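You operate a simulated robot arm through the tools that you are given. There is no shell and no other tool.

Carry out the task below with a simulated robot arm. There is one attempt and no reset: what you move stays moved.

Task
Unlock the small green door, swing it open, then shut and bolt it.
Fine: leave the key at OPEN. Where these are worked on the way, their far stop is far enough and under half their travel is too little: small green door.

Only the result counts: the job must be done as asked and must still hold three seconds after the hand-in. Knocking over, shifting, dropping, spilling or breaking anything else fails it.

Robot
A 6-joint arm with a two-finger parallel gripper, fixed in place. Base frame: the origin is at the foot of the arm, x ahead of it, y to its left, z up; the work surface is at about z = 0.85. Lengths are in m, angles in degrees, forces in N, time in s.
With the tool pointing down near the work surface it reaches from about 0.36 to 0.76 m from the base axis. Its first joint turns from -66.0 to 66.0 degrees. Payload 2.45 kg.
The TCP is the grasp point between the finger pads, 0.024 m short of the fingertips. In the tool frame z runs along the fingers and y along their closing line. The gripper opens to 0.068 m. The fingers are 0.017 m wide and 0.01 m thick; the gripper's body (0.04 by 0.07 m) begins 0.041 m behind the TCP.
Orientation is that of the tool frame in the base frame, as a unit quaternion [x, y, z, w]. With the fingers straight down and closing along the base's y, the tool's x points along the base's -x, its y along +y and its z along -z.

Tools
- The arm moves only by the tool jog_arm. Its argument "deltas" is a list of rows, each an object of numbers (a shift or turn left out is 0, a gripper value left out holds the last): "hand": the closure, from 0 (fully open) to 1 (shut); "tx", "ty", "tz": the shift along the tool's x, y, z in m; "ax", "ay", "az": the turn, a rotation vector about the tool's x, y, z in degrees. In form: [{"hand": .., "tx": .., "ty": .., "tz": .., "ax": .., "ay": .., "az": ..}, ...]. A call has 1 to 20 rows; each row shifts and turns the commanded pose from where the row before left it, along the tool's axes as they then stand. A row lasts 0.2 s, in which the tool goes at most 0.05 m and 8.6 degrees; a call with a longer step from one row to the next is refused whole, and so is a gripper value outside its range. A pose out of reach is approached as far as the arm can. The call stops where the force on the tool passes 70 N (or 10 N more than at its start, if that is more) or the arm is blocked; 0.2 s more then pass. The fingers move at their own pace (about 0.108 m/s each) and stop on an object; they squeeze with about 20 N. The grip force told is the motor's: it shows also when the fingers shut on nothing. Time passes only in rows, and 0.2 s behind the last, so rows that do not move let the fingers close. It gives the time, the measured TCP pose, the force on the tool (base axes), the opening and the grip force at its end, in the units of the frame above (readings bear some noise), with the torque about the TCP (base axes, N m) and any sound that the robot's microphone picked up.
- Cameras (640 x 400 px; columns grow to the right, rows downward): "scene" is fixed at [0.1744, 0.4343, 1.4823]; the picture's right is [-0.53, -0.85, 0.00], its down [-0.31, 0.19, -0.93] and it looks along [0.79, -0.49, -0.37] (base axes); focal length 223 px, centre (320, 200). "wrist" rides on the gripper at [0.084, 0.011, -0.075] in the tool frame; the picture's right is [-0.13, 0.99, 0.00], its down [-0.60, -0.08, -0.79] and it looks along [-0.79, -0.10, 0.61] (tool axes); focal length 251 px, centre (320, 200). There is no depth. A picture from a camera that has moved, and an enlarged one, comes with that camera's place and axes in the base frame and with its lens. The place of the scene camera against the robot may be out by one fixed shift of up to 0.018 m in any direction.
- snapshot(camera): a new picture of that camera. No time passes.
- inspect(camera, box): a new picture of the part [left, top, right, bottom] of that camera's present view, enlarged. No time passes.
- job_done(): hands the job in; it is judged then, once.

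Nothing tells you positions but the pictures and the camera data. Unless the task says otherwise, let go and move clear before handing in.

The tools are called after "Call:" by a JSON object that holds its "op" and its "data". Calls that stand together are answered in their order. jog_arm: Moves the arm, as the interface text tells. Its arguments: {"type":"object","properties":{"deltas":{"type":"array"}},"required":["deltas"]} The other tools are called the same way: snapshot (camera) takes a picture; inspect (camera, box) takes an enlarged picture of a part of a camera's view; job_done () hands the job in.

At the start:

```text
t: 0.0
eef_pos: [0.4353, -0.0308, 1.4616]
tcp_rot: [-0.001, 1.0, 0.0, 0.0]
wrist_force: [-0.5, 0.4, 0.1]
torque: [0.01, -0.01, -0.01]
finger_gap: 0.068
finger_force: 0.2
```

scene: 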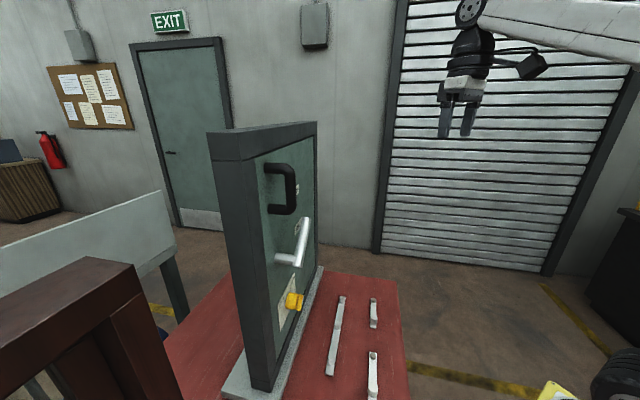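
wrist: 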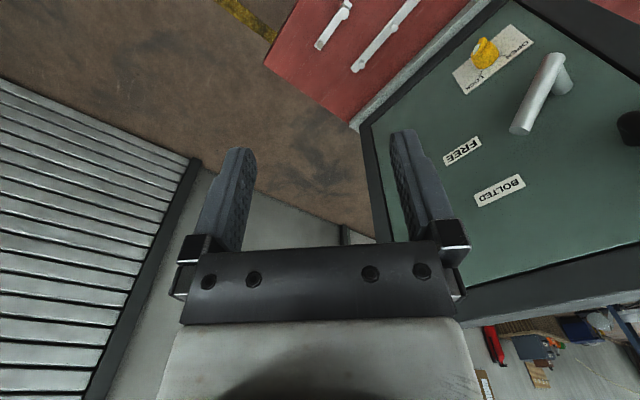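

I see a small green door in a dark frame standing on a red table, with a black pull handle, a silver lever and a yellow key. I'll take enlarged looks before moving.

Call:
{"op": "inspect", "data": {"camera": "scene", "box": [200, 110, 420, 400]}}

Call:
{"op": "inspect", "data": {"camera": "wrist", "box": [340, 0, 640, 300]}}

Call:
{"op": "inspect", "data": {"camera": "scene", "box": [240, 140, 330, 230]}}

Call:
{"op": "inspect", "data": {"camera": "scene", "box": [250, 220, 340, 340]}}

```text
1.38 times, centred on (310, 255) of scene
camera zoom: at [0.1744, 0.4343, 1.4823], right [-0.53, -0.85, 0.0], down [-0.31, 0.19, -0.93], along [0.79, -0.49, -0.37], focal length 307 px, centre (334, 124)
```

zoom: 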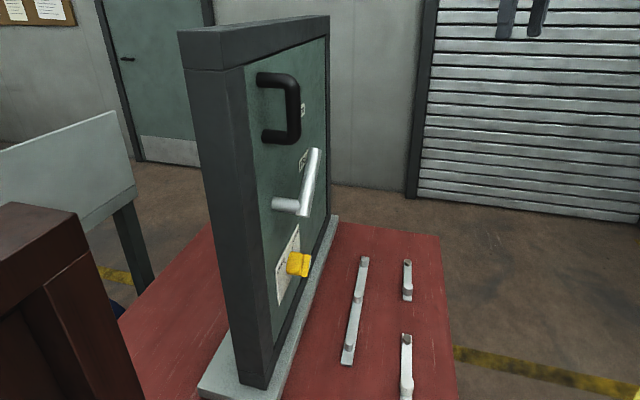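

```text
1.33 times, centred on (490, 150) of wrist
camera zoom: at [0.3506, -0.0212, 1.5383], right [0.13, 0.99, 0.0], down [0.6, -0.08, 0.79], along [0.79, -0.1, -0.61], focal length 335 px, centre (93, 267)
```

zoom: 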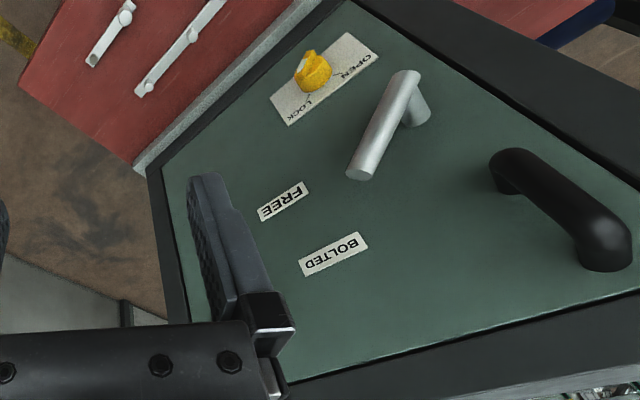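

```text
4.44 times, centred on (285, 185) of scene
camera zoom: at [0.1744, 0.4343, 1.4823], right [-0.53, -0.85, 0.0], down [-0.31, 0.19, -0.93], along [0.79, -0.49, -0.37], focal length 990 px, centre (476, 267)
```

zoom: 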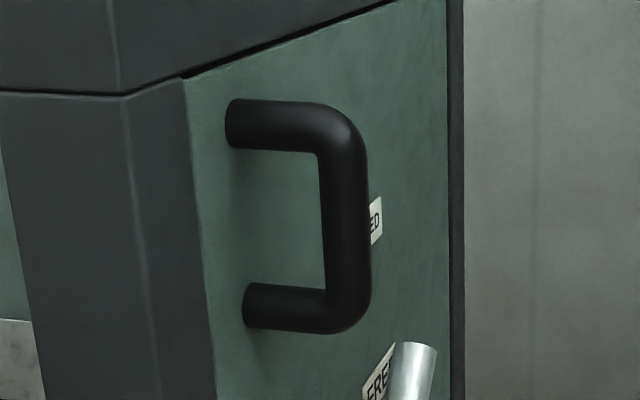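

```text
3.33 times, centred on (295, 280) of scene
camera zoom: at [0.1744, 0.4343, 1.4823], right [-0.53, -0.85, 0.0], down [-0.31, 0.19, -0.93], along [0.79, -0.49, -0.37], focal length 742 px, centre (403, -67)
```

zoom: 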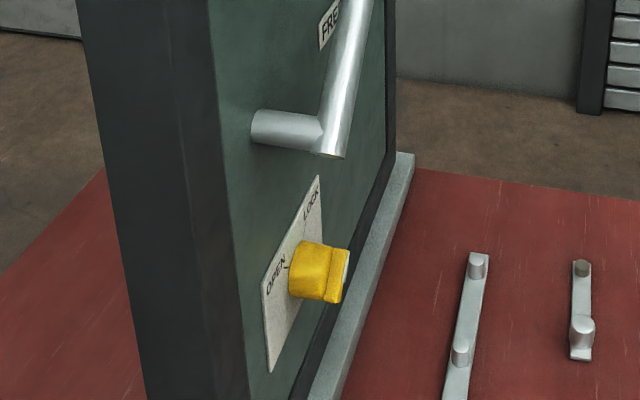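

The door stands at an angle, with its face towards the robot. The key is near (0.59, 0.26, 1.04), the lever hub near (0.58, 0.30, 1.19) and the pull handle near (0.55, 0.27, 1.36), so the hinge should be at the far right. I'll bring the wrist camera round to look at the door face squarely.

Call:
{"op": "jog_arm", "data": {"deltas": [{"hand": 0, "tx": 0.012, "ty": 0.025}, {"tx": 0.012, "ty": 0.025}, {"tz": 0.043, "az": -7.4}, {"tz": 0.043, "az": -7.4}, {"tz": 0.043, "az": -7.4}, {"tz": 0.043, "az": -7.4}, {"tz": 0.043, "az": -7.4}, {"tz": 0.043, "az": -7.4}, {"ay": -7.6}, {"ay": -7.6}, {"ay": -7.6}, {"ay": -7.6}, {"ay": -7.6}, {}]}}

Call:
{"op": "snapshot", "data": {"camera": "wrist"}}

Call:
{"op": "snapshot", "data": {"camera": "scene"}}

```text
t: 3.0
eef_pos: [0.4281, 0.0149, 1.198]
tcp_rot: [-0.357, 0.876, 0.123, 0.301]
wrist_force: [0.3, -0.9, 0.1]
torque: [-0.04, -0.01, 0.02]
finger_gap: 0.0681
finger_force: 0.1
out of reach, approached as far as the arm can: row 11, 12, 13
```

```text
taken
camera wrist: at [0.3407, -0.0568, 1.2062], right [-0.62, 0.78, 0.08], down [0.05, -0.07, 1.0], along [0.78, 0.62, 0.01], focal length 251 px, centre (320, 200)
```

wrist: 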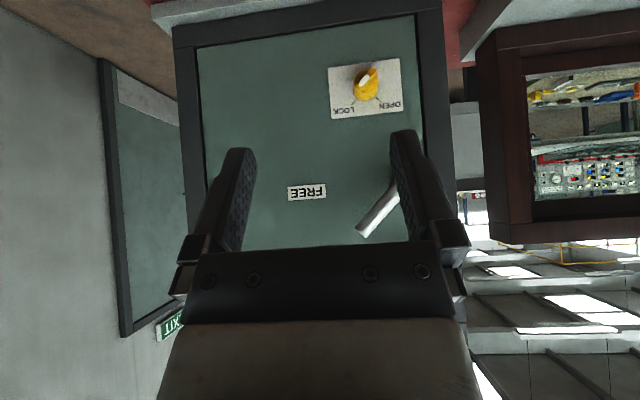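

```text
taken
```

scene: 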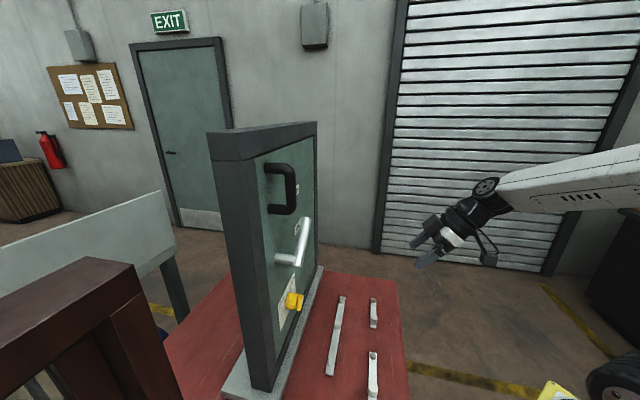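

The wrist camera now faces the door, upside down. I'll enlarge the key plate, lever and labels to read their present states.

Call:
{"op": "inspect", "data": {"camera": "wrist", "box": [310, 40, 430, 140]}}

Call:
{"op": "inspect", "data": {"camera": "wrist", "box": [160, 0, 480, 260]}}

Call:
{"op": "inspect", "data": {"camera": "scene", "box": [255, 205, 325, 255]}}

Call:
{"op": "inspect", "data": {"camera": "scene", "box": [300, 270, 420, 400]}}

```text
4.00 times, centred on (370, 90) of wrist
camera zoom: at [0.3407, -0.0568, 1.2062], right [-0.62, 0.78, 0.08], down [0.05, -0.07, 1.0], along [0.78, 0.62, 0.01], focal length 1006 px, centre (120, 640)
```

zoom: 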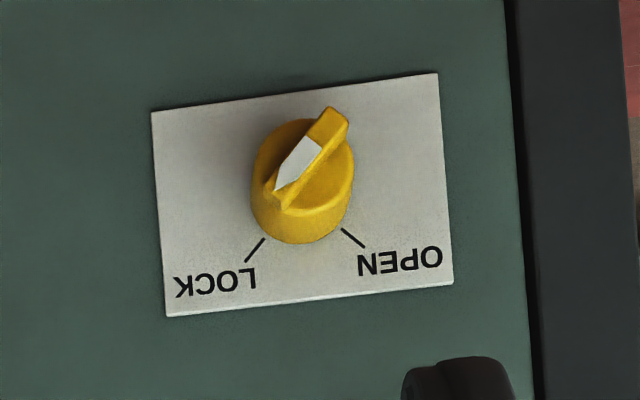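

```text
1.54 times, centred on (320, 130) of wrist
camera zoom: at [0.3407, -0.0568, 1.2062], right [-0.62, 0.78, 0.08], down [0.05, -0.07, 1.0], along [0.78, 0.62, 0.01], focal length 387 px, centre (320, 308)
```

zoom: 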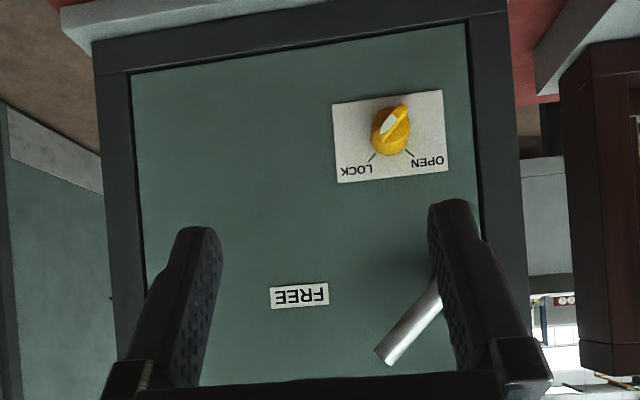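

```text
8.00 times, centred on (290, 230) of scene
camera zoom: at [0.1744, 0.4343, 1.4823], right [-0.53, -0.85, 0.0], down [-0.31, 0.19, -0.93], along [0.79, -0.49, -0.37], focal length 1781 px, centre (560, -40)
```

zoom: 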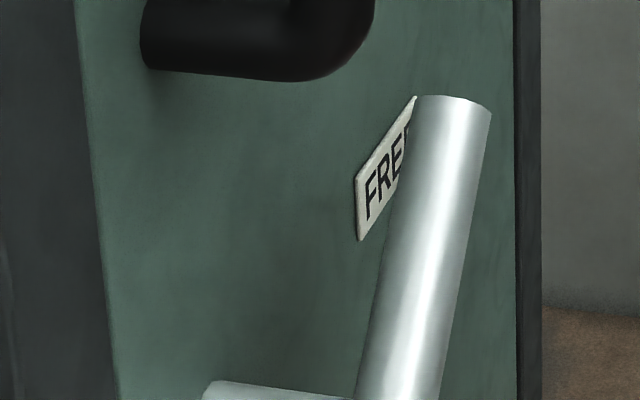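

```text
3.08 times, centred on (360, 335) of scene
camera zoom: at [0.1744, 0.4343, 1.4823], right [-0.53, -0.85, 0.0], down [-0.31, 0.19, -0.93], along [0.79, -0.49, -0.37], focal length 685 px, centre (197, -215)
```

zoom: 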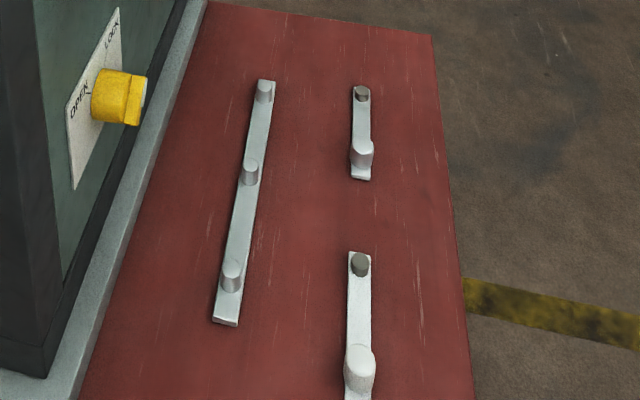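

The white pointer on the key is at LOCK: LOCK is upper right and OPEN upper left when the picture is turned right way up. The lever stands about 45° up, at BOLTED, and FREE is level to the right. I'll move to a pose in front of the key with the fingers horizontal.

Call:
{"op": "jog_arm", "data": {"deltas": [{"hand": 0, "tx": -0.005, "ty": 0.006, "tz": 0.04}, {"tx": -0.005, "ty": 0.006, "tz": 0.04}, {"tx": -0.005, "ty": 0.006, "tz": 0.04}, {"tx": -0.005, "ty": 0.006, "tz": 0.04}, {"tx": -0.005, "ty": 0.006, "tz": 0.04}, {"tx": -0.003, "ty": 0.006, "tz": 0.038}, {"ay": -7.43}, {"ay": -7.43}, {"ay": -7.43}, {"ay": -7.43}, {"ay": -7.43}, {"ay": -7.43}, {"ay": -7.43}, {}]}}

Call:
{"op": "snapshot", "data": {"camera": "wrist"}}

Call:
{"op": "snapshot", "data": {"camera": "scene"}}

```text
t: 6.0
eef_pos: [0.5506, 0.1545, 1.0558]
tcp_rot: [-0.266, 0.656, 0.272, 0.652]
wrist_force: [0.2, 0.3, -0.2]
torque: [0.03, 0.05, 0.01]
finger_gap: 0.068
finger_force: 0.0
out of reach, approached as far as the arm can: row 12, 13
```

```text
taken
camera wrist: at [0.4892, 0.1089, 0.9724], right [-0.7, 0.7, 0.14], down [-0.5, -0.62, 0.6], along [0.51, 0.35, 0.78], focal length 251 px, centre (320, 200)
```

wrist: 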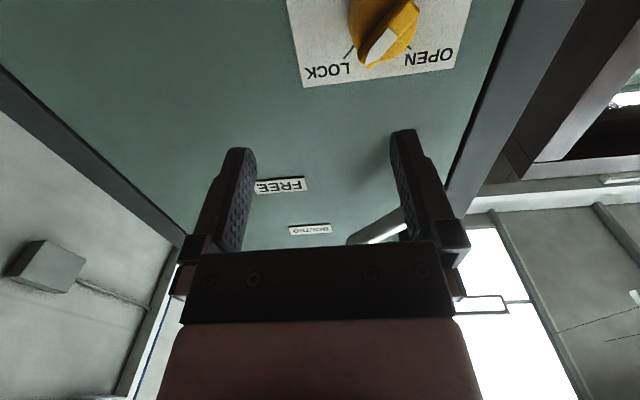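

```text
taken
```

scene: 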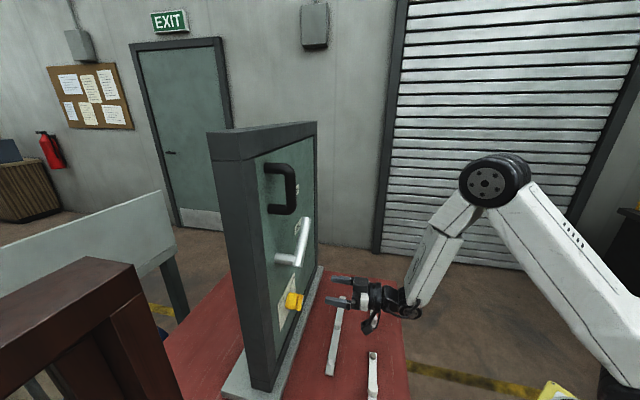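

The hand is horizontal now but slightly short of its command, because the arm is folded close. The key plate triangulates consistently between views, with the key axis at about (0.610, 0.272, 1.034). I'll enlarge the key to get the blade angle.

Call:
{"op": "inspect", "data": {"camera": "wrist", "box": [320, -60, 450, 80]}}

Call:
{"op": "inspect", "data": {"camera": "scene", "box": [270, 265, 350, 325]}}

```text
refused: -60 is not a number from 0 to 400
```

```text
6.67 times, centred on (310, 295) of scene
camera zoom: at [0.1744, 0.4343, 1.4823], right [-0.53, -0.85, 0.0], down [-0.31, 0.19, -0.93], along [0.79, -0.49, -0.37], focal length 1484 px, centre (387, -433)
```

zoom: 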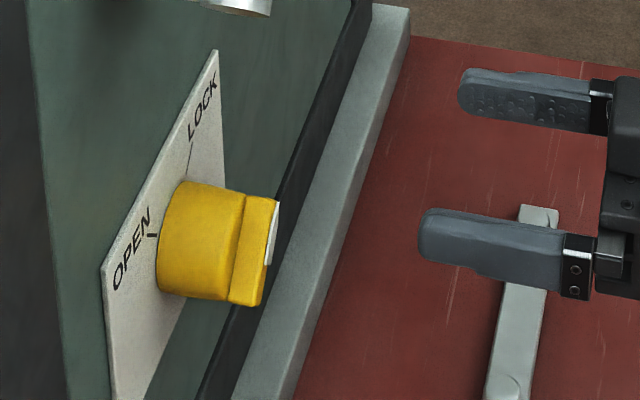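

The blade lies at 45° (pointer to LOCK) and the key stands about 43 mm off the door. I'll square the yaw, move forward a bit and roll the hand 45° so the fingers straddle the blade.

Call:
{"op": "jog_arm", "data": {"deltas": [{"ax": -1.8, "tz": 0.02}, {"tz": 0.025}, {"az": 7.5}, {"az": 7.5}, {"az": 7.5}, {"az": 7.5}, {"az": 7.5}, {"az": 7.5}, {}]}}

Call:
{"op": "snapshot", "data": {"camera": "wrist"}}

Call:
{"op": "snapshot", "data": {"camera": "scene"}}

```text
t: 8.0
eef_pos: [0.5818, 0.1859, 1.0554]
tcp_rot: [-0.007, 0.707, 0.506, 0.494]
wrist_force: [-0.2, 0.1, -0.6]
torque: [0.03, -0.01, 0.02]
finger_gap: 0.0682
finger_force: 0.1
```

```text
taken
camera wrist: at [0.482, 0.178, 1.0045], right [-0.44, 0.42, 0.79], down [-0.2, -0.91, 0.37], along [0.88, 0.0, 0.48], focal length 251 px, centre (320, 200)
```

wrist: 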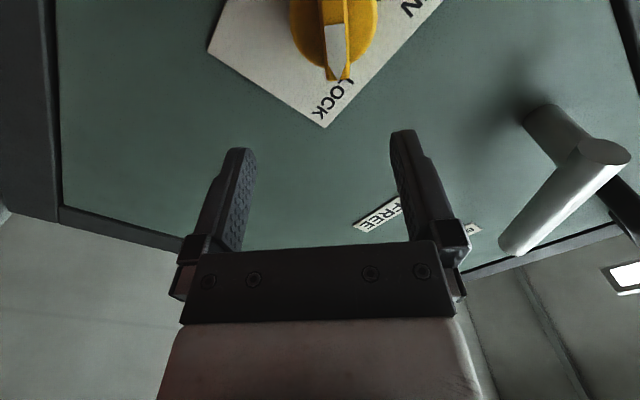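

```text
taken
```

scene: 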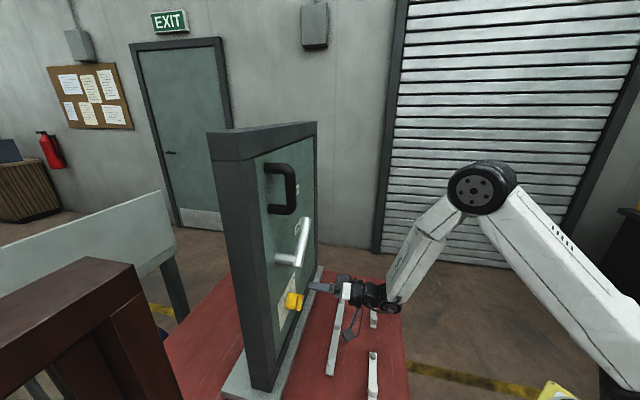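

The blade lines up vertically between the fingers and my position estimate matches this view. I'll shift to centre on the key axis.

Call:
{"op": "jog_arm", "data": {"deltas": [{"tx": 0.0215, "ty": 0.006}, {"tx": 0.0215, "ty": 0.0063}, {}]}}

Call:
{"op": "snapshot", "data": {"camera": "wrist"}}

Call:
{"op": "inspect", "data": {"camera": "scene", "box": [270, 265, 390, 335]}}

```text
t: 8.8
eef_pos: [0.5536, 0.2134, 1.034]
tcp_rot: [-0.009, 0.707, 0.506, 0.494]
wrist_force: [-1.0, 1.0, -0.6]
torque: [-0.01, -0.02, -0.02]
finger_gap: 0.0679
finger_force: 0.1
```

```text
taken
camera wrist: at [0.4538, 0.2047, 0.982], right [-0.44, 0.42, 0.79], down [-0.2, -0.91, 0.37], along [0.88, 0.01, 0.48], focal length 251 px, centre (320, 200)
```

wrist: 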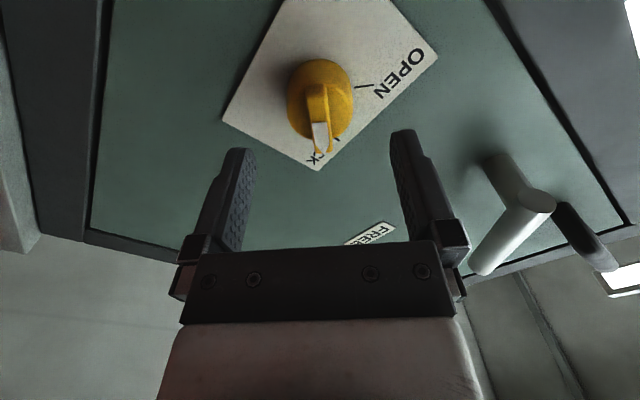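

```text
5.33 times, centred on (330, 300) of scene
camera zoom: at [0.1744, 0.4343, 1.4823], right [-0.53, -0.85, 0.0], down [-0.31, 0.19, -0.93], along [0.79, -0.49, -0.37], focal length 1188 px, centre (267, -333)
```

zoom: 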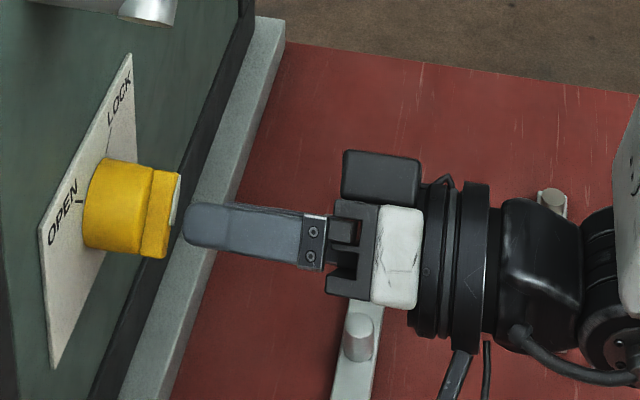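

The hand is centred on the key axis with the blade between the fingers. I'll advance so the fingertips straddle the blade and close.

Call:
{"op": "jog_arm", "data": {"deltas": [{"tz": 0.012}, {"tz": 0.0115}, {}, {"hand": 1}, {"hand": 1}, {"hand": 1}, {"hand": 1}]}}

Call:
{"op": "snapshot", "data": {"camera": "wrist"}}

Call:
{"op": "inspect", "data": {"camera": "scene", "box": [270, 265, 390, 335]}}

```text
t: 10.4
eef_pos: [0.5703, 0.2298, 1.0346]
tcp_rot: [-0.008, 0.707, 0.506, 0.494]
wrist_force: [1.4, -0.2, 0.1]
torque: [-0.29, 0.29, 0.05]
finger_gap: 0.0106
finger_force: 31.1
```

```text
taken
camera wrist: at [0.47, 0.2218, 0.9821], right [-0.44, 0.42, 0.79], down [-0.2, -0.91, 0.37], along [0.88, 0.01, 0.48], focal length 251 px, centre (320, 200)
```

wrist: 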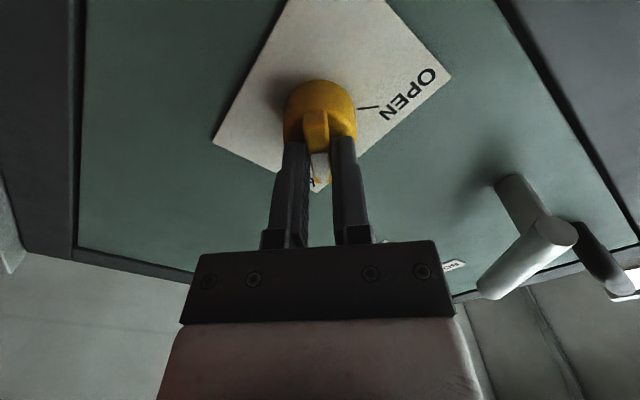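

```text
5.33 times, centred on (330, 300) of scene
camera zoom: at [0.1745, 0.4343, 1.4823], right [-0.53, -0.85, 0.0], down [-0.31, 0.19, -0.93], along [0.79, -0.49, -0.37], focal length 1188 px, centre (267, -333)
```

zoom: 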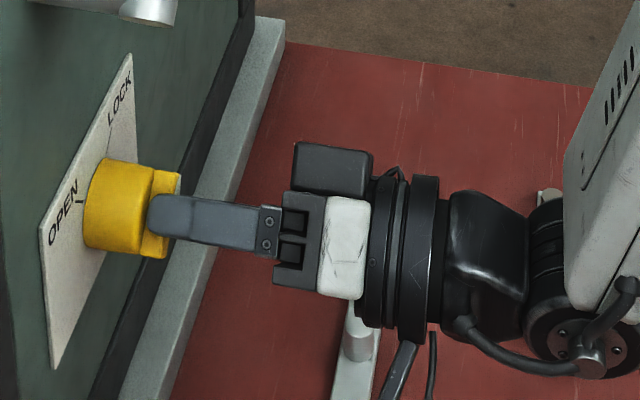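

The blade is gripped (gap 10.6 mm). I'll turn it counter-clockwise towards OPEN by 80° and check.

Call:
{"op": "jog_arm", "data": {"deltas": [{"az": -8}, {"az": -8}, {"az": -8}, {"az": -8}, {"az": -8}, {"az": -8}, {"az": -8}, {"az": -8}, {"az": -8}, {"az": -8}, {}]}}

Call:
{"op": "snapshot", "data": {"camera": "wrist"}}

Call:
{"op": "inspect", "data": {"camera": "scene", "box": [270, 265, 390, 335]}}

```text
t: 12.6
eef_pos: [0.5704, 0.2315, 1.0352]
tcp_rot: [-0.312, 0.654, 0.282, 0.629]
wrist_force: [-29.2, -13.9, 13.4]
torque: [0.66, -0.62, -0.4]
finger_gap: 0.0115
finger_force: 32.0
out of reach, approached as far as the arm can: row 6, 7, 8, 9, 10
stopped in row 11: the force on the tool passed its limit at 112 N (the readings are from after the stop); the commanded pose is now the measured one
```

```text
taken
camera wrist: at [0.5135, 0.1751, 0.9553], right [-0.75, 0.65, 0.1], down [-0.44, -0.62, 0.65], along [0.48, 0.44, 0.76], focal length 251 px, centre (320, 200)
```

wrist: 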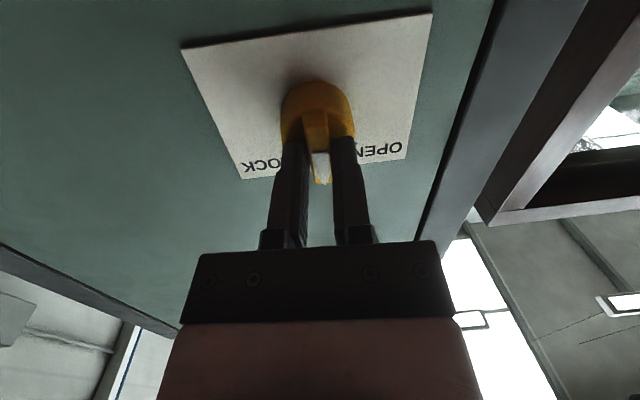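

```text
5.33 times, centred on (330, 300) of scene
camera zoom: at [0.1732, 0.4338, 1.4826], right [-0.53, -0.85, 0.0], down [-0.31, 0.19, -0.93], along [0.79, -0.49, -0.37], focal length 1188 px, centre (267, -333)
```

zoom: 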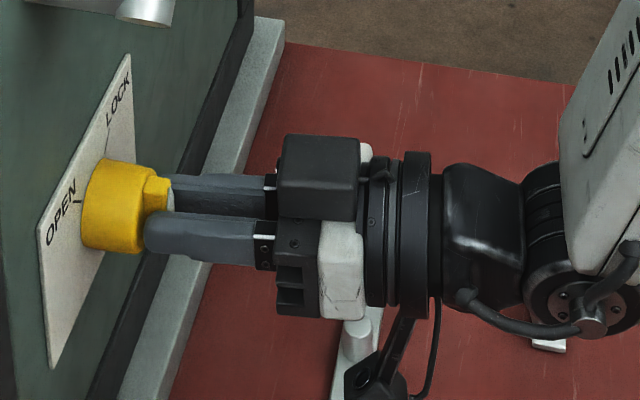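

The key turned about 45° and now points straight up, then the wrist ran into its roll limit; this was a joint limit and not the lock's stop. I'll let go, back off and roll the hand about half a turn the other way, then re-grip the blade with room to finish the turn.

Call:
{"op": "jog_arm", "data": {"deltas": [{"hand": 0}, {"hand": 0}, {"hand": 0}, {"tz": -0.012}, {"tz": -0.015}, {"az": 7.5}, {"az": 7.5, "ax": 1.5}, {"az": 7.5, "ay": -1.5}, {}]}}

Call:
{"op": "snapshot", "data": {"camera": "wrist"}}

Call:
{"op": "inspect", "data": {"camera": "scene", "box": [270, 255, 430, 345]}}

```text
t: 14.6
eef_pos: [0.5602, 0.2095, 1.039]
tcp_rot: [-0.164, 0.7, 0.39, 0.575]
wrist_force: [-0.7, 0.1, -0.2]
torque: [-0.01, 0.01, -0.01]
finger_gap: 0.0681
finger_force: 0.1
out of reach, approached as far as the arm can: row 5
```

```text
taken
camera wrist: at [0.4785, 0.1789, 0.9676], right [-0.64, 0.61, 0.48], down [-0.31, -0.77, 0.56], along [0.71, 0.21, 0.68], focal length 251 px, centre (320, 200)
```

wrist: 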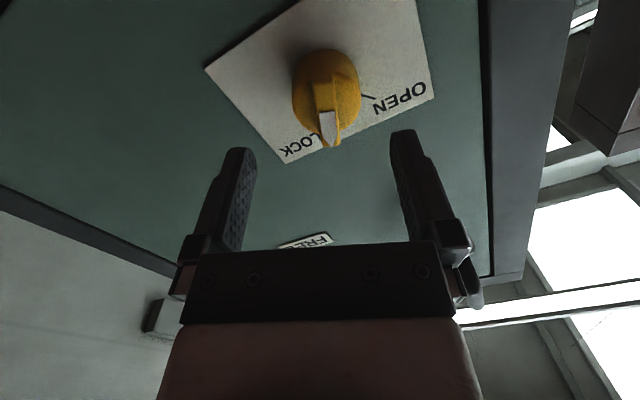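

```text
4.00 times, centred on (350, 300) of scene
camera zoom: at [0.1744, 0.4343, 1.4823], right [-0.53, -0.85, 0.0], down [-0.31, 0.19, -0.93], along [0.79, -0.49, -0.37], focal length 891 px, centre (200, -200)
```

zoom: 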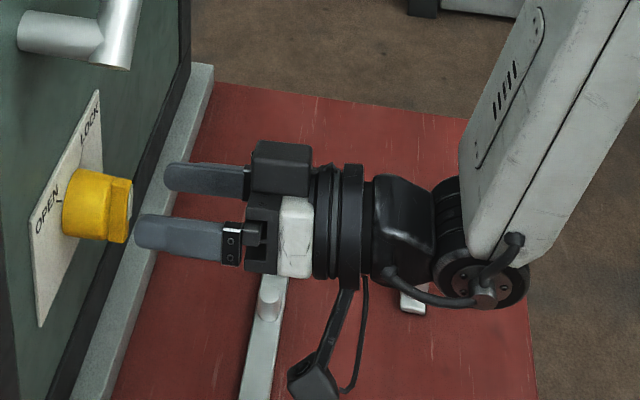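

I'll look closely at where the key rests now that it's released.

Call:
{"op": "inspect", "data": {"camera": "wrist", "box": [200, 0, 440, 170]}}

Call:
{"op": "inspect", "data": {"camera": "scene", "box": [270, 270, 330, 320]}}

```text
2.35 times, centred on (320, 85) of wrist
camera zoom: at [0.4785, 0.1789, 0.9676], right [-0.64, 0.61, 0.48], down [-0.31, -0.77, 0.56], along [0.71, 0.21, 0.68], focal length 592 px, centre (320, 471)
```

zoom: 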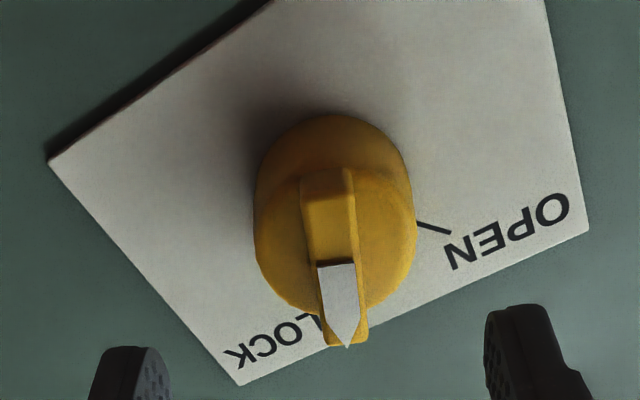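

```text
8.00 times, centred on (300, 295) of scene
camera zoom: at [0.1744, 0.4343, 1.4823], right [-0.53, -0.85, 0.0], down [-0.31, 0.19, -0.93], along [0.79, -0.49, -0.37], focal length 1781 px, centre (480, -560)
```

zoom: 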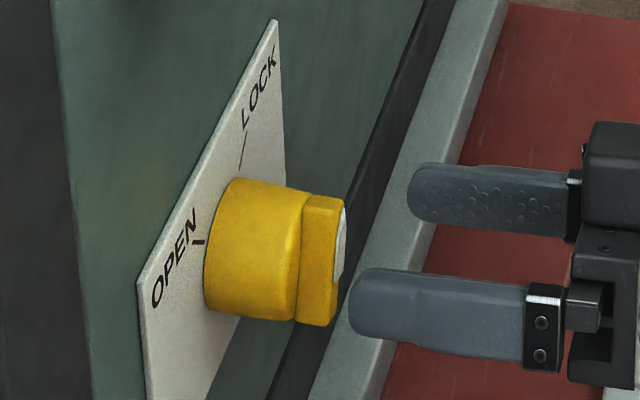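

The key fell back to about 21° right of vertical, so it turned about 24° and either slipped or sprang back. I'll roll the hand by 180° so I can re-grip with plenty of roll travel towards OPEN.

Call:
{"op": "jog_arm", "data": {"deltas": [{"az": 7.5}, {"az": 7.5}, {"az": 7.5}, {"az": 7.5}, {"az": 7.5}, {"az": 7.5}, {"az": 7.5}, {"az": 7.5}, {"az": 7.5}, {"az": 7.5}, {"az": 7.5}, {"az": 7.5}, {"az": 7.5}, {"az": 7.5}, {"az": 7.5}, {"az": 7.5}, {"az": 7.5}, {"az": 7.5}, {"az": 7.5}, {"az": 7.5}]}}

Call:
{"op": "snapshot", "data": {"camera": "wrist"}}

Call:
{"op": "snapshot", "data": {"camera": "scene"}}

```text
t: 18.8
eef_pos: [0.5607, 0.2096, 1.0387]
tcp_rot: [0.634, 0.34, 0.656, -0.23]
wrist_force: [-0.1, 0.3, -0.1]
torque: [0.01, 0.0, 0.0]
finger_gap: 0.0679
finger_force: 0.0
```

```text
taken
camera wrist: at [0.5104, 0.1573, 1.127], right [0.74, -0.68, 0.03], down [-0.54, -0.61, -0.58], along [0.41, 0.41, -0.81], focal length 251 px, centre (320, 200)
```

wrist: 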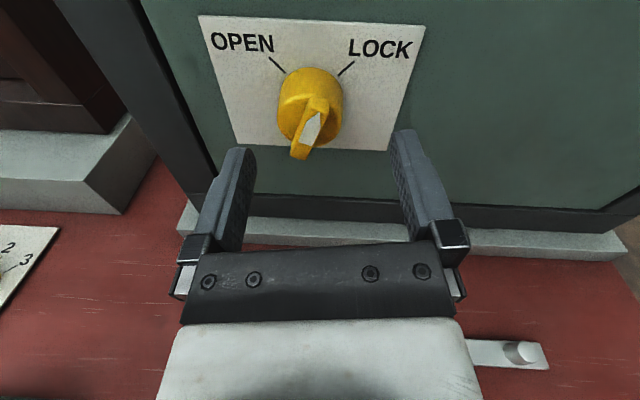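

```text
taken
```

scene: 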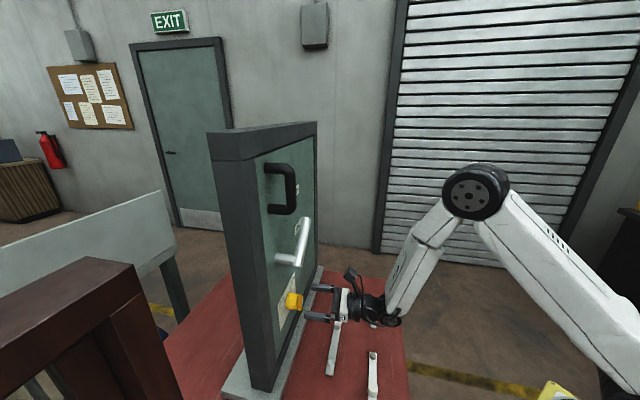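

Rolling round worked freely and the camera is now above, the right way up. I'll zoom on the key to measure its present angle.

Call:
{"op": "inspect", "data": {"camera": "wrist", "box": [230, 10, 430, 170]}}

```text
2.50 times, centred on (330, 90) of wrist
camera zoom: at [0.5104, 0.1573, 1.127], right [0.74, -0.68, 0.03], down [-0.54, -0.61, -0.58], along [0.41, 0.41, -0.81], focal length 629 px, centre (295, 475)
```

zoom: 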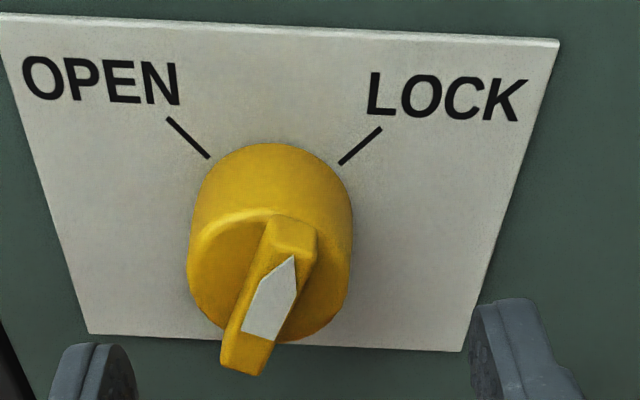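

The key sits steady at about 19° right of vertical, so it doesn't spring back; the blade had slipped in the grip. I'll align the hand to the blade (roll +28°) and re-centre it, then grip deeper this time.

Call:
{"op": "jog_arm", "data": {"deltas": [{"ax": -1.0, "ay": 2.0}, {"az": 7}, {"az": 7}, {"az": 7}, {"az": 7}, {"tx": -0.0069, "ty": -0.0055}, {}]}}

Call:
{"op": "snapshot", "data": {"camera": "wrist"}}

```text
t: 20.4
eef_pos: [0.554, 0.2151, 1.0331]
tcp_rot: [0.685, 0.17, 0.594, -0.385]
wrist_force: [-0.5, -0.3, 0.1]
torque: [-0.01, 0.02, 0.02]
finger_gap: 0.068
finger_force: 0.1
```

```text
taken
camera wrist: at [0.5312, 0.1333, 1.1101], right [0.65, -0.61, -0.44], down [-0.74, -0.39, -0.55], along [0.16, 0.69, -0.71], focal length 251 px, centre (320, 200)
```

wrist: 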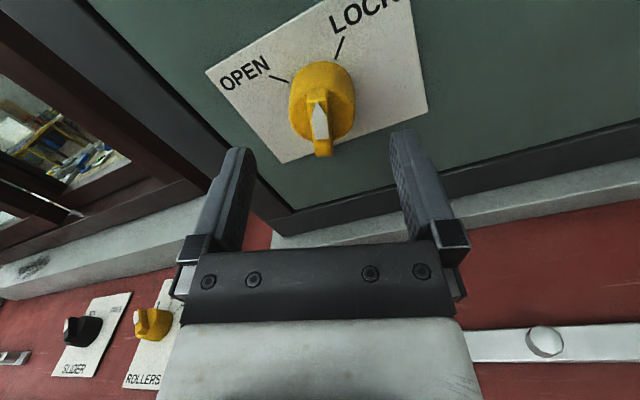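

The blade is centred and aligned between the fingers. I'll advance slightly deeper than before, close and hold.

Call:
{"op": "jog_arm", "data": {"deltas": [{"tz": 0.012}, {"tz": 0.0085}, {"tz": 0.005}, {}, {"hand": 1}, {"hand": 1}, {"hand": 1}, {"hand": 1}]}}

Call:
{"op": "inspect", "data": {"camera": "wrist", "box": [220, 20, 420, 200]}}

Call:
{"op": "inspect", "data": {"camera": "scene", "box": [270, 265, 350, 325]}}

```text
t: 22.2
eef_pos: [0.5734, 0.2327, 1.0334]
tcp_rot: [0.685, 0.17, 0.595, -0.384]
wrist_force: [7.0, -4.3, -2.0]
torque: [-0.06, 0.07, -0.22]
finger_gap: 0.0373
finger_force: 45.5
```

```text
2.22 times, centred on (320, 110) of wrist
camera zoom: at [0.5489, 0.1513, 1.11], right [0.65, -0.61, -0.44], down [-0.74, -0.39, -0.55], along [0.16, 0.69, -0.71], focal length 559 px, centre (320, 400)
```

zoom: 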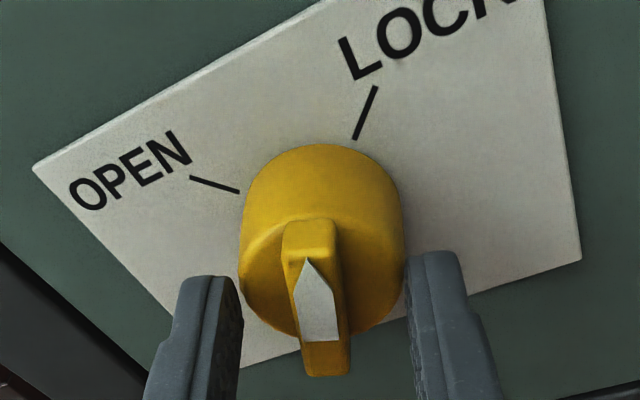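

```text
6.67 times, centred on (310, 295) of scene
camera zoom: at [0.1747, 0.4342, 1.4823], right [-0.53, -0.85, 0.0], down [-0.31, 0.19, -0.93], along [0.79, -0.49, -0.37], focal length 1484 px, centre (387, -433)
```

zoom: 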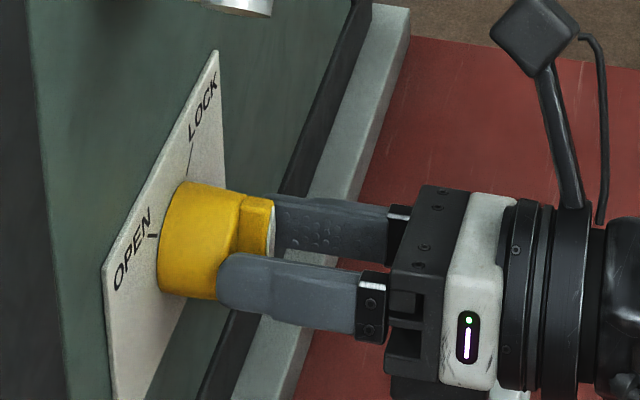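

The fingers closed on the knob's 37 mm cylinder rim and missed the blade. A deep cylinder grip should carry more torque than the thin blade, so I'll open, go 20 mm deeper and grip the cylinder firmly.

Call:
{"op": "jog_arm", "data": {"deltas": [{"hand": 0}, {"hand": 0}, {"hand": 0}, {"tz": 0.01}, {"tz": 0.01}, {}, {"hand": 1}, {"hand": 1}, {"hand": 1}, {"hand": 1}]}}

Call:
{"op": "inspect", "data": {"camera": "wrist", "box": [220, 20, 420, 200]}}

```text
t: 24.4
eef_pos: [0.5885, 0.2472, 1.0333]
tcp_rot: [0.686, 0.168, 0.595, -0.384]
wrist_force: [8.5, -8.3, -3.5]
torque: [-0.18, 0.18, -0.46]
finger_gap: 0.0389
finger_force: 45.1
```

```text
2.22 times, centred on (320, 110) of wrist
camera zoom: at [0.5629, 0.1656, 1.1098], right [0.65, -0.61, -0.44], down [-0.74, -0.39, -0.55], along [0.16, 0.69, -0.71], focal length 559 px, centre (320, 400)
```

zoom: 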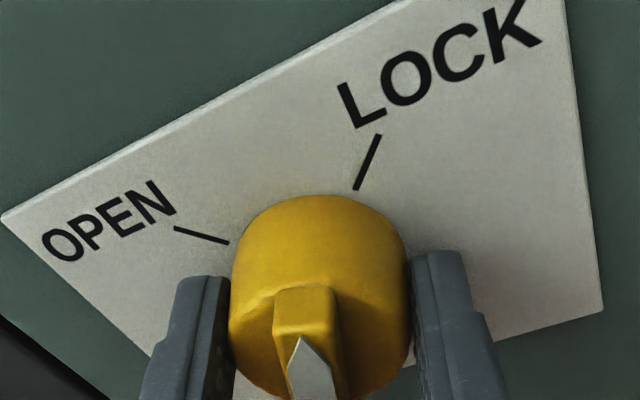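

The knob is firmly gripped. I'll turn it counter-clockwise in stages, starting with 32°.

Call:
{"op": "jog_arm", "data": {"deltas": [{"az": -6}, {"az": -6.5}, {"az": -6.5}, {"az": -6.5}, {"az": -6.5}, {}]}}

Call:
{"op": "inspect", "data": {"camera": "wrist", "box": [220, 20, 420, 200]}}

```text
t: 25.8
eef_pos: [0.5876, 0.2482, 1.0335]
tcp_rot: [0.613, 0.353, 0.677, -0.204]
wrist_force: [10.7, -11.6, -10.5]
torque: [-0.36, 0.3, -0.58]
finger_gap: 0.0388
finger_force: 44.8
```

```text
2.22 times, centred on (320, 110) of wrist
camera zoom: at [0.5295, 0.1976, 1.1184], right [0.72, -0.68, 0.1], down [-0.5, -0.62, -0.61], along [0.48, 0.39, -0.79], focal length 559 px, centre (320, 400)
```

zoom: 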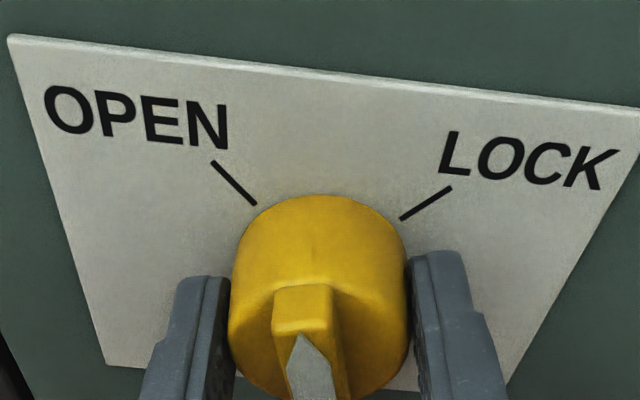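

The key turns with the hand and the pointer is now past vertical towards OPEN. I'll continue another 32°.

Call:
{"op": "jog_arm", "data": {"deltas": [{"az": -6.4}, {"az": -6.4}, {"az": -6.4}, {"az": -6.4}, {"az": -6.4}, {}]}}

Call:
{"op": "inspect", "data": {"camera": "wrist", "box": [220, 20, 420, 200]}}

```text
t: 27.2
eef_pos: [0.5874, 0.2483, 1.0339]
tcp_rot: [0.491, 0.509, 0.707, -0.011]
wrist_force: [8.8, -9.6, -14.4]
torque: [0.09, 0.76, -0.61]
finger_gap: 0.0386
finger_force: 45.3
```

```text
2.22 times, centred on (320, 110) of wrist
camera zoom: at [0.4977, 0.2277, 1.1014], right [0.58, -0.54, 0.61], down [-0.27, -0.83, -0.48], along [0.77, 0.11, -0.63], focal length 559 px, centre (320, 400)
```

zoom: 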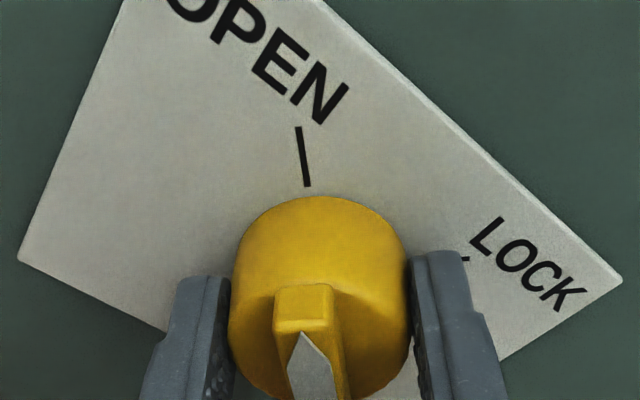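

The pointer lines up with the OPEN tick and the torque has jumped, which suggests the stop. I'll nudge a few more degrees to be sure it's fully at OPEN.

Call:
{"op": "jog_arm", "data": {"deltas": [{"az": -3}, {"az": -2}, {}]}}

Call:
{"op": "inspect", "data": {"camera": "wrist", "box": [220, 20, 420, 200]}}

```text
t: 28.0
eef_pos: [0.5858, 0.2484, 1.0341]
tcp_rot: [0.468, 0.529, 0.708, 0.019]
wrist_force: [-0.1, -2.8, -7.5]
torque: [0.31, 0.61, 0.0]
finger_gap: 0.039
finger_force: 45.3
```

```text
2.22 times, centred on (320, 110) of wrist
camera zoom: at [0.4926, 0.2322, 1.0972], right [0.54, -0.5, 0.68], down [-0.24, -0.86, -0.45], along [0.81, 0.08, -0.58], focal length 559 px, centre (320, 400)
```

zoom: 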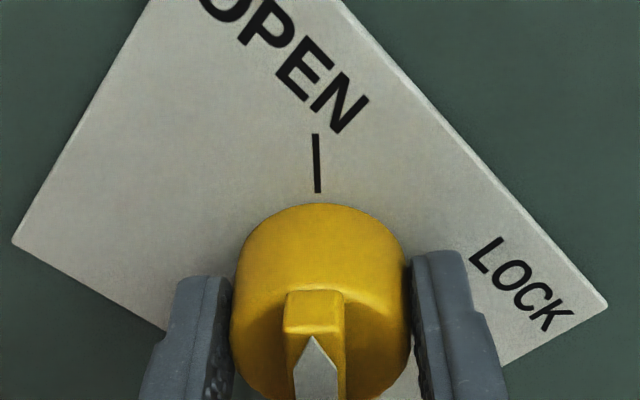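

The knob slipped in the fingers at the stop, with the pointer exactly on the OPEN tick, so the key is at OPEN. I'll release, back off, and roll upright so the tool's x points up.

Call:
{"op": "jog_arm", "data": {"deltas": [{"hand": 0}, {"hand": 0}, {"hand": 0}, {"tz": -0.02}, {"tz": -0.025}, {"tz": -0.025}, {"az": 7}, {"az": 7}, {"az": 7}, {"az": 7}, {"az": 7}, {"az": 7}, {"az": 7}, {}]}}

Call:
{"op": "snapshot", "data": {"camera": "wrist"}}

Call:
{"op": "snapshot", "data": {"camera": "scene"}}

```text
t: 31.0
eef_pos: [0.5388, 0.1979, 1.0352]
tcp_rot: [0.645, 0.286, 0.652, -0.275]
wrist_force: [0.2, 1.2, 0.3]
torque: [0.0, -0.01, 0.0]
finger_gap: 0.068
finger_force: 0.0
```

```text
taken
camera wrist: at [0.4941, 0.1346, 1.1191], right [0.72, -0.68, -0.11], down [-0.59, -0.53, -0.61], along [0.35, 0.51, -0.79], focal length 251 px, centre (320, 200)
```

wrist: 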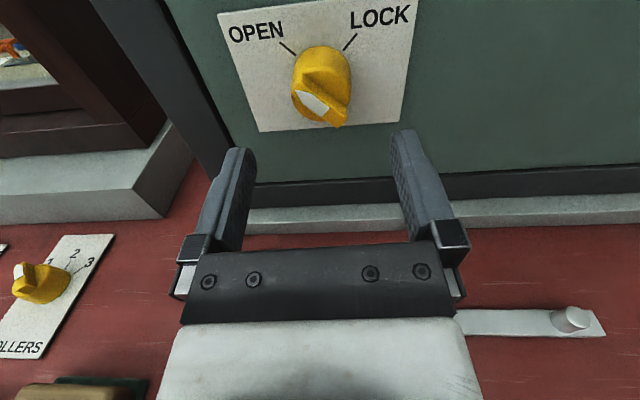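

```text
taken
```

scene: 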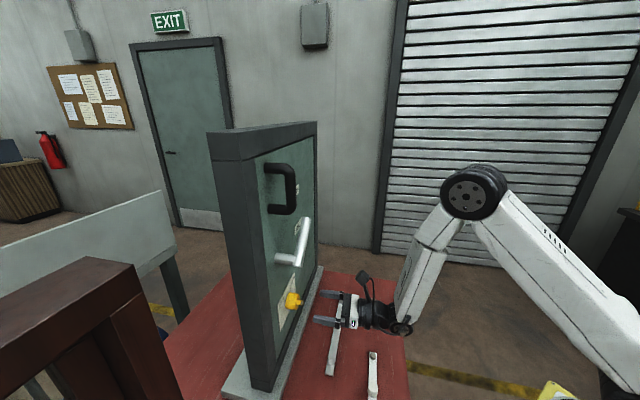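

The key is at OPEN and the hand is upright, with x up, y right along the door and z into the door. I'll rise in front of the door to view the lever and labels.

Call:
{"op": "jog_arm", "data": {"deltas": [{"tx": 0.04}, {"tx": 0.04, "tz": -0.01}, {"tx": 0.045, "tz": -0.01, "ty": 0.01}, {"tx": 0.045, "ty": 0.01}, {"tx": 0.045, "ty": 0.01}, {"tx": 0.045, "ty": 0.01}, {}]}}

Call:
{"op": "snapshot", "data": {"camera": "wrist"}}

Call:
{"op": "snapshot", "data": {"camera": "scene"}}

```text
t: 32.6
eef_pos: [0.5512, 0.1583, 1.2941]
tcp_rot: [0.645, 0.287, 0.652, -0.275]
wrist_force: [-0.1, -0.2, 0.1]
torque: [0.0, -0.02, 0.02]
finger_gap: 0.0679
finger_force: 0.3
```

```text
taken
camera wrist: at [0.5055, 0.0962, 1.3787], right [0.72, -0.68, -0.11], down [-0.59, -0.53, -0.61], along [0.35, 0.51, -0.79], focal length 251 px, centre (320, 200)
```

wrist: 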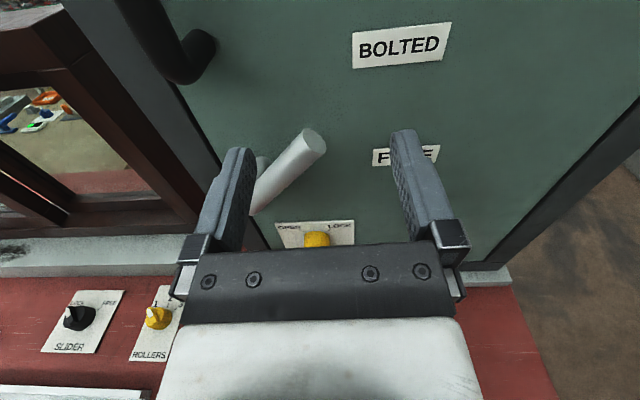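

```text
taken
```

scene: 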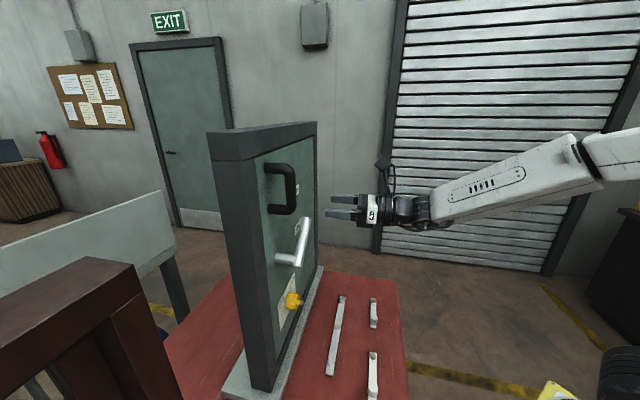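

The lever tip is at about (w 0.280, z 1.262), 55 mm off the door, at BOLTED, with FREE level with the hub. I'll close the fingers and place them just above-left of the lever, ready to sweep it down.

Call:
{"op": "jog_arm", "data": {"deltas": [{"hand": 1, "ty": -0.023, "tx": -0.01}, {"hand": 1, "ty": -0.023, "tx": -0.0096}, {"hand": 1}, {"hand": 1, "tz": 0.03}, {"hand": 1, "tz": 0.033}, {}]}}

Call:
{"op": "snapshot", "data": {"camera": "wrist"}}

Call:
{"op": "inspect", "data": {"camera": "scene", "box": [250, 150, 380, 280]}}

```text
t: 34.0
eef_pos: [0.559, 0.2349, 1.274]
tcp_rot: [0.645, 0.287, 0.652, -0.275]
wrist_force: [-0.2, -0.2, -0.1]
torque: [0.02, 0.05, -0.01]
finger_gap: 0.0
finger_force: 19.7
```

```text
taken
camera wrist: at [0.5148, 0.1733, 1.3589], right [0.72, -0.68, -0.11], down [-0.59, -0.53, -0.61], along [0.35, 0.51, -0.79], focal length 251 px, centre (320, 200)
```

wrist: 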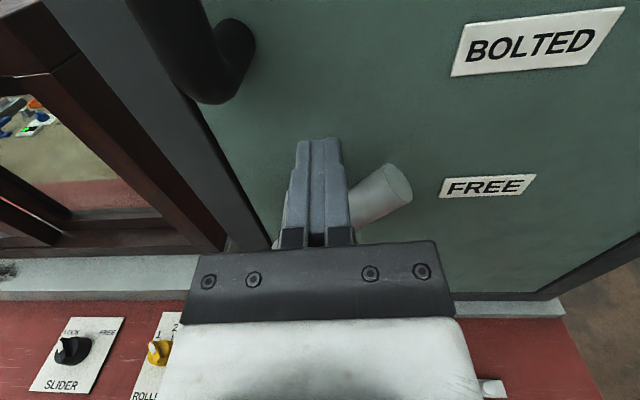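

```text
3.08 times, centred on (315, 215) of scene
camera zoom: at [0.1744, 0.4343, 1.4823], right [-0.53, -0.85, 0.0], down [-0.31, 0.19, -0.93], along [0.79, -0.49, -0.37], focal length 685 px, centre (335, 154)
```

zoom: 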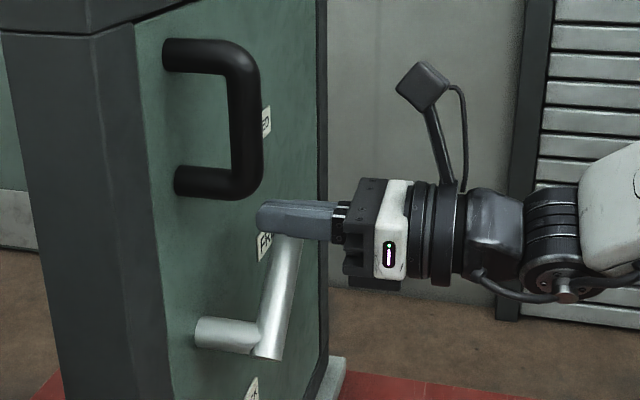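

The closed fingers are above-left of the lever and clear of the handle. I'll sweep along an arc to push the lever down towards FREE.

Call:
{"op": "jog_arm", "data": {"deltas": [{"ty": 0.0089, "tx": -0.0072}, {"ty": 0.0095, "tx": -0.0072}, {"ty": 0.0095, "tx": -0.0072}, {"ty": 0.007, "tx": -0.0091}, {"ty": 0.007, "tx": -0.0091}, {"ty": 0.0045, "tx": -0.0106}, {"ty": 0.0045, "tx": -0.0106}, {}]}}

Call:
{"op": "snapshot", "data": {"camera": "wrist"}}

Call:
{"op": "inspect", "data": {"camera": "scene", "box": [250, 150, 380, 280]}}

```text
t: 35.8
eef_pos: [0.5976, 0.1986, 1.2151]
tcp_rot: [0.646, 0.286, 0.653, -0.274]
wrist_force: [-0.4, -0.1, -0.3]
torque: [0.03, -0.01, -0.01]
finger_gap: 0.0
finger_force: 19.8
```

```text
taken
camera wrist: at [0.553, 0.1372, 1.2989], right [0.72, -0.68, -0.11], down [-0.59, -0.53, -0.61], along [0.35, 0.51, -0.79], focal length 251 px, centre (320, 200)
```

wrist: 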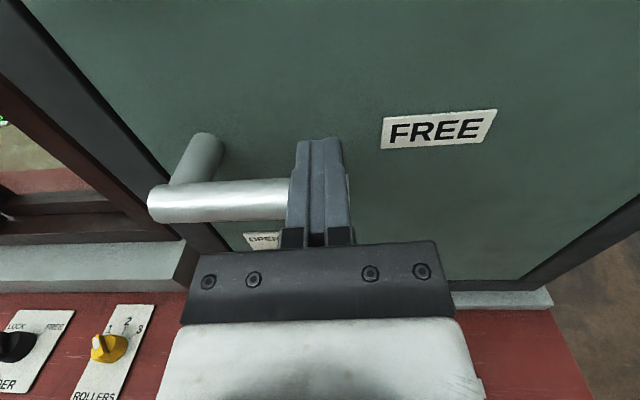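

```text
3.08 times, centred on (315, 215) of scene
camera zoom: at [0.1744, 0.4343, 1.4823], right [-0.53, -0.85, 0.0], down [-0.31, 0.19, -0.93], along [0.79, -0.49, -0.37], focal length 685 px, centre (335, 154)
```

zoom: 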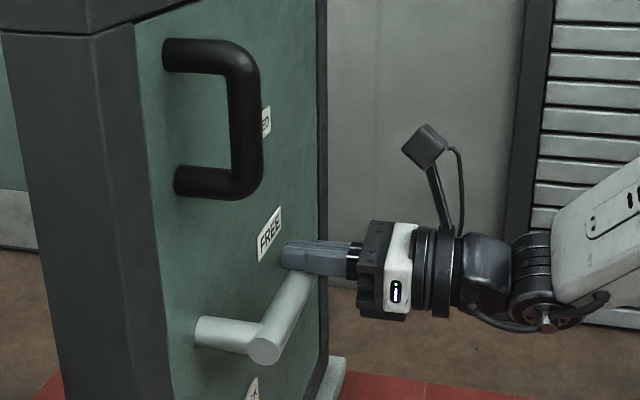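

The lever has moved freely down to nearly level. I'll push a little further to find its FREE stop.

Call:
{"op": "jog_arm", "data": {"deltas": [{"ty": 0.001, "tx": -0.004}, {"tx": -0.004}, {}]}}

Call:
{"op": "inspect", "data": {"camera": "wrist", "box": [130, 90, 510, 300]}}

```text
t: 36.6
eef_pos: [0.5984, 0.1993, 1.2112]
tcp_rot: [0.641, 0.286, 0.657, -0.275]
wrist_force: [-7.1, -0.4, 28.6]
torque: [0.21, -0.09, 0.2]
finger_gap: 0.0
finger_force: 20.3
```

```text
1.68 times, centred on (320, 195) of wrist
camera zoom: at [0.5527, 0.1365, 1.2952], right [0.73, -0.68, -0.11], down [-0.58, -0.53, -0.62], along [0.36, 0.51, -0.78], focal length 424 px, centre (320, 208)
```

zoom: 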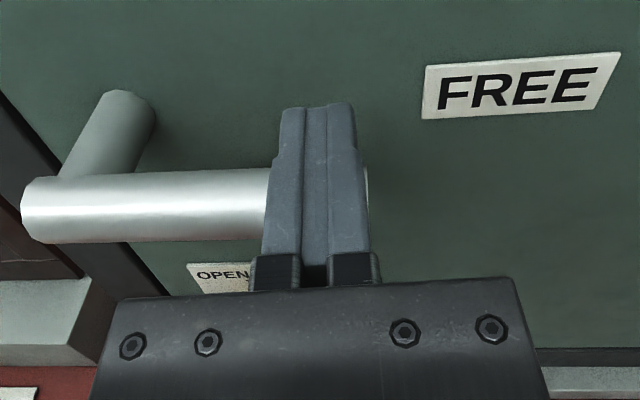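

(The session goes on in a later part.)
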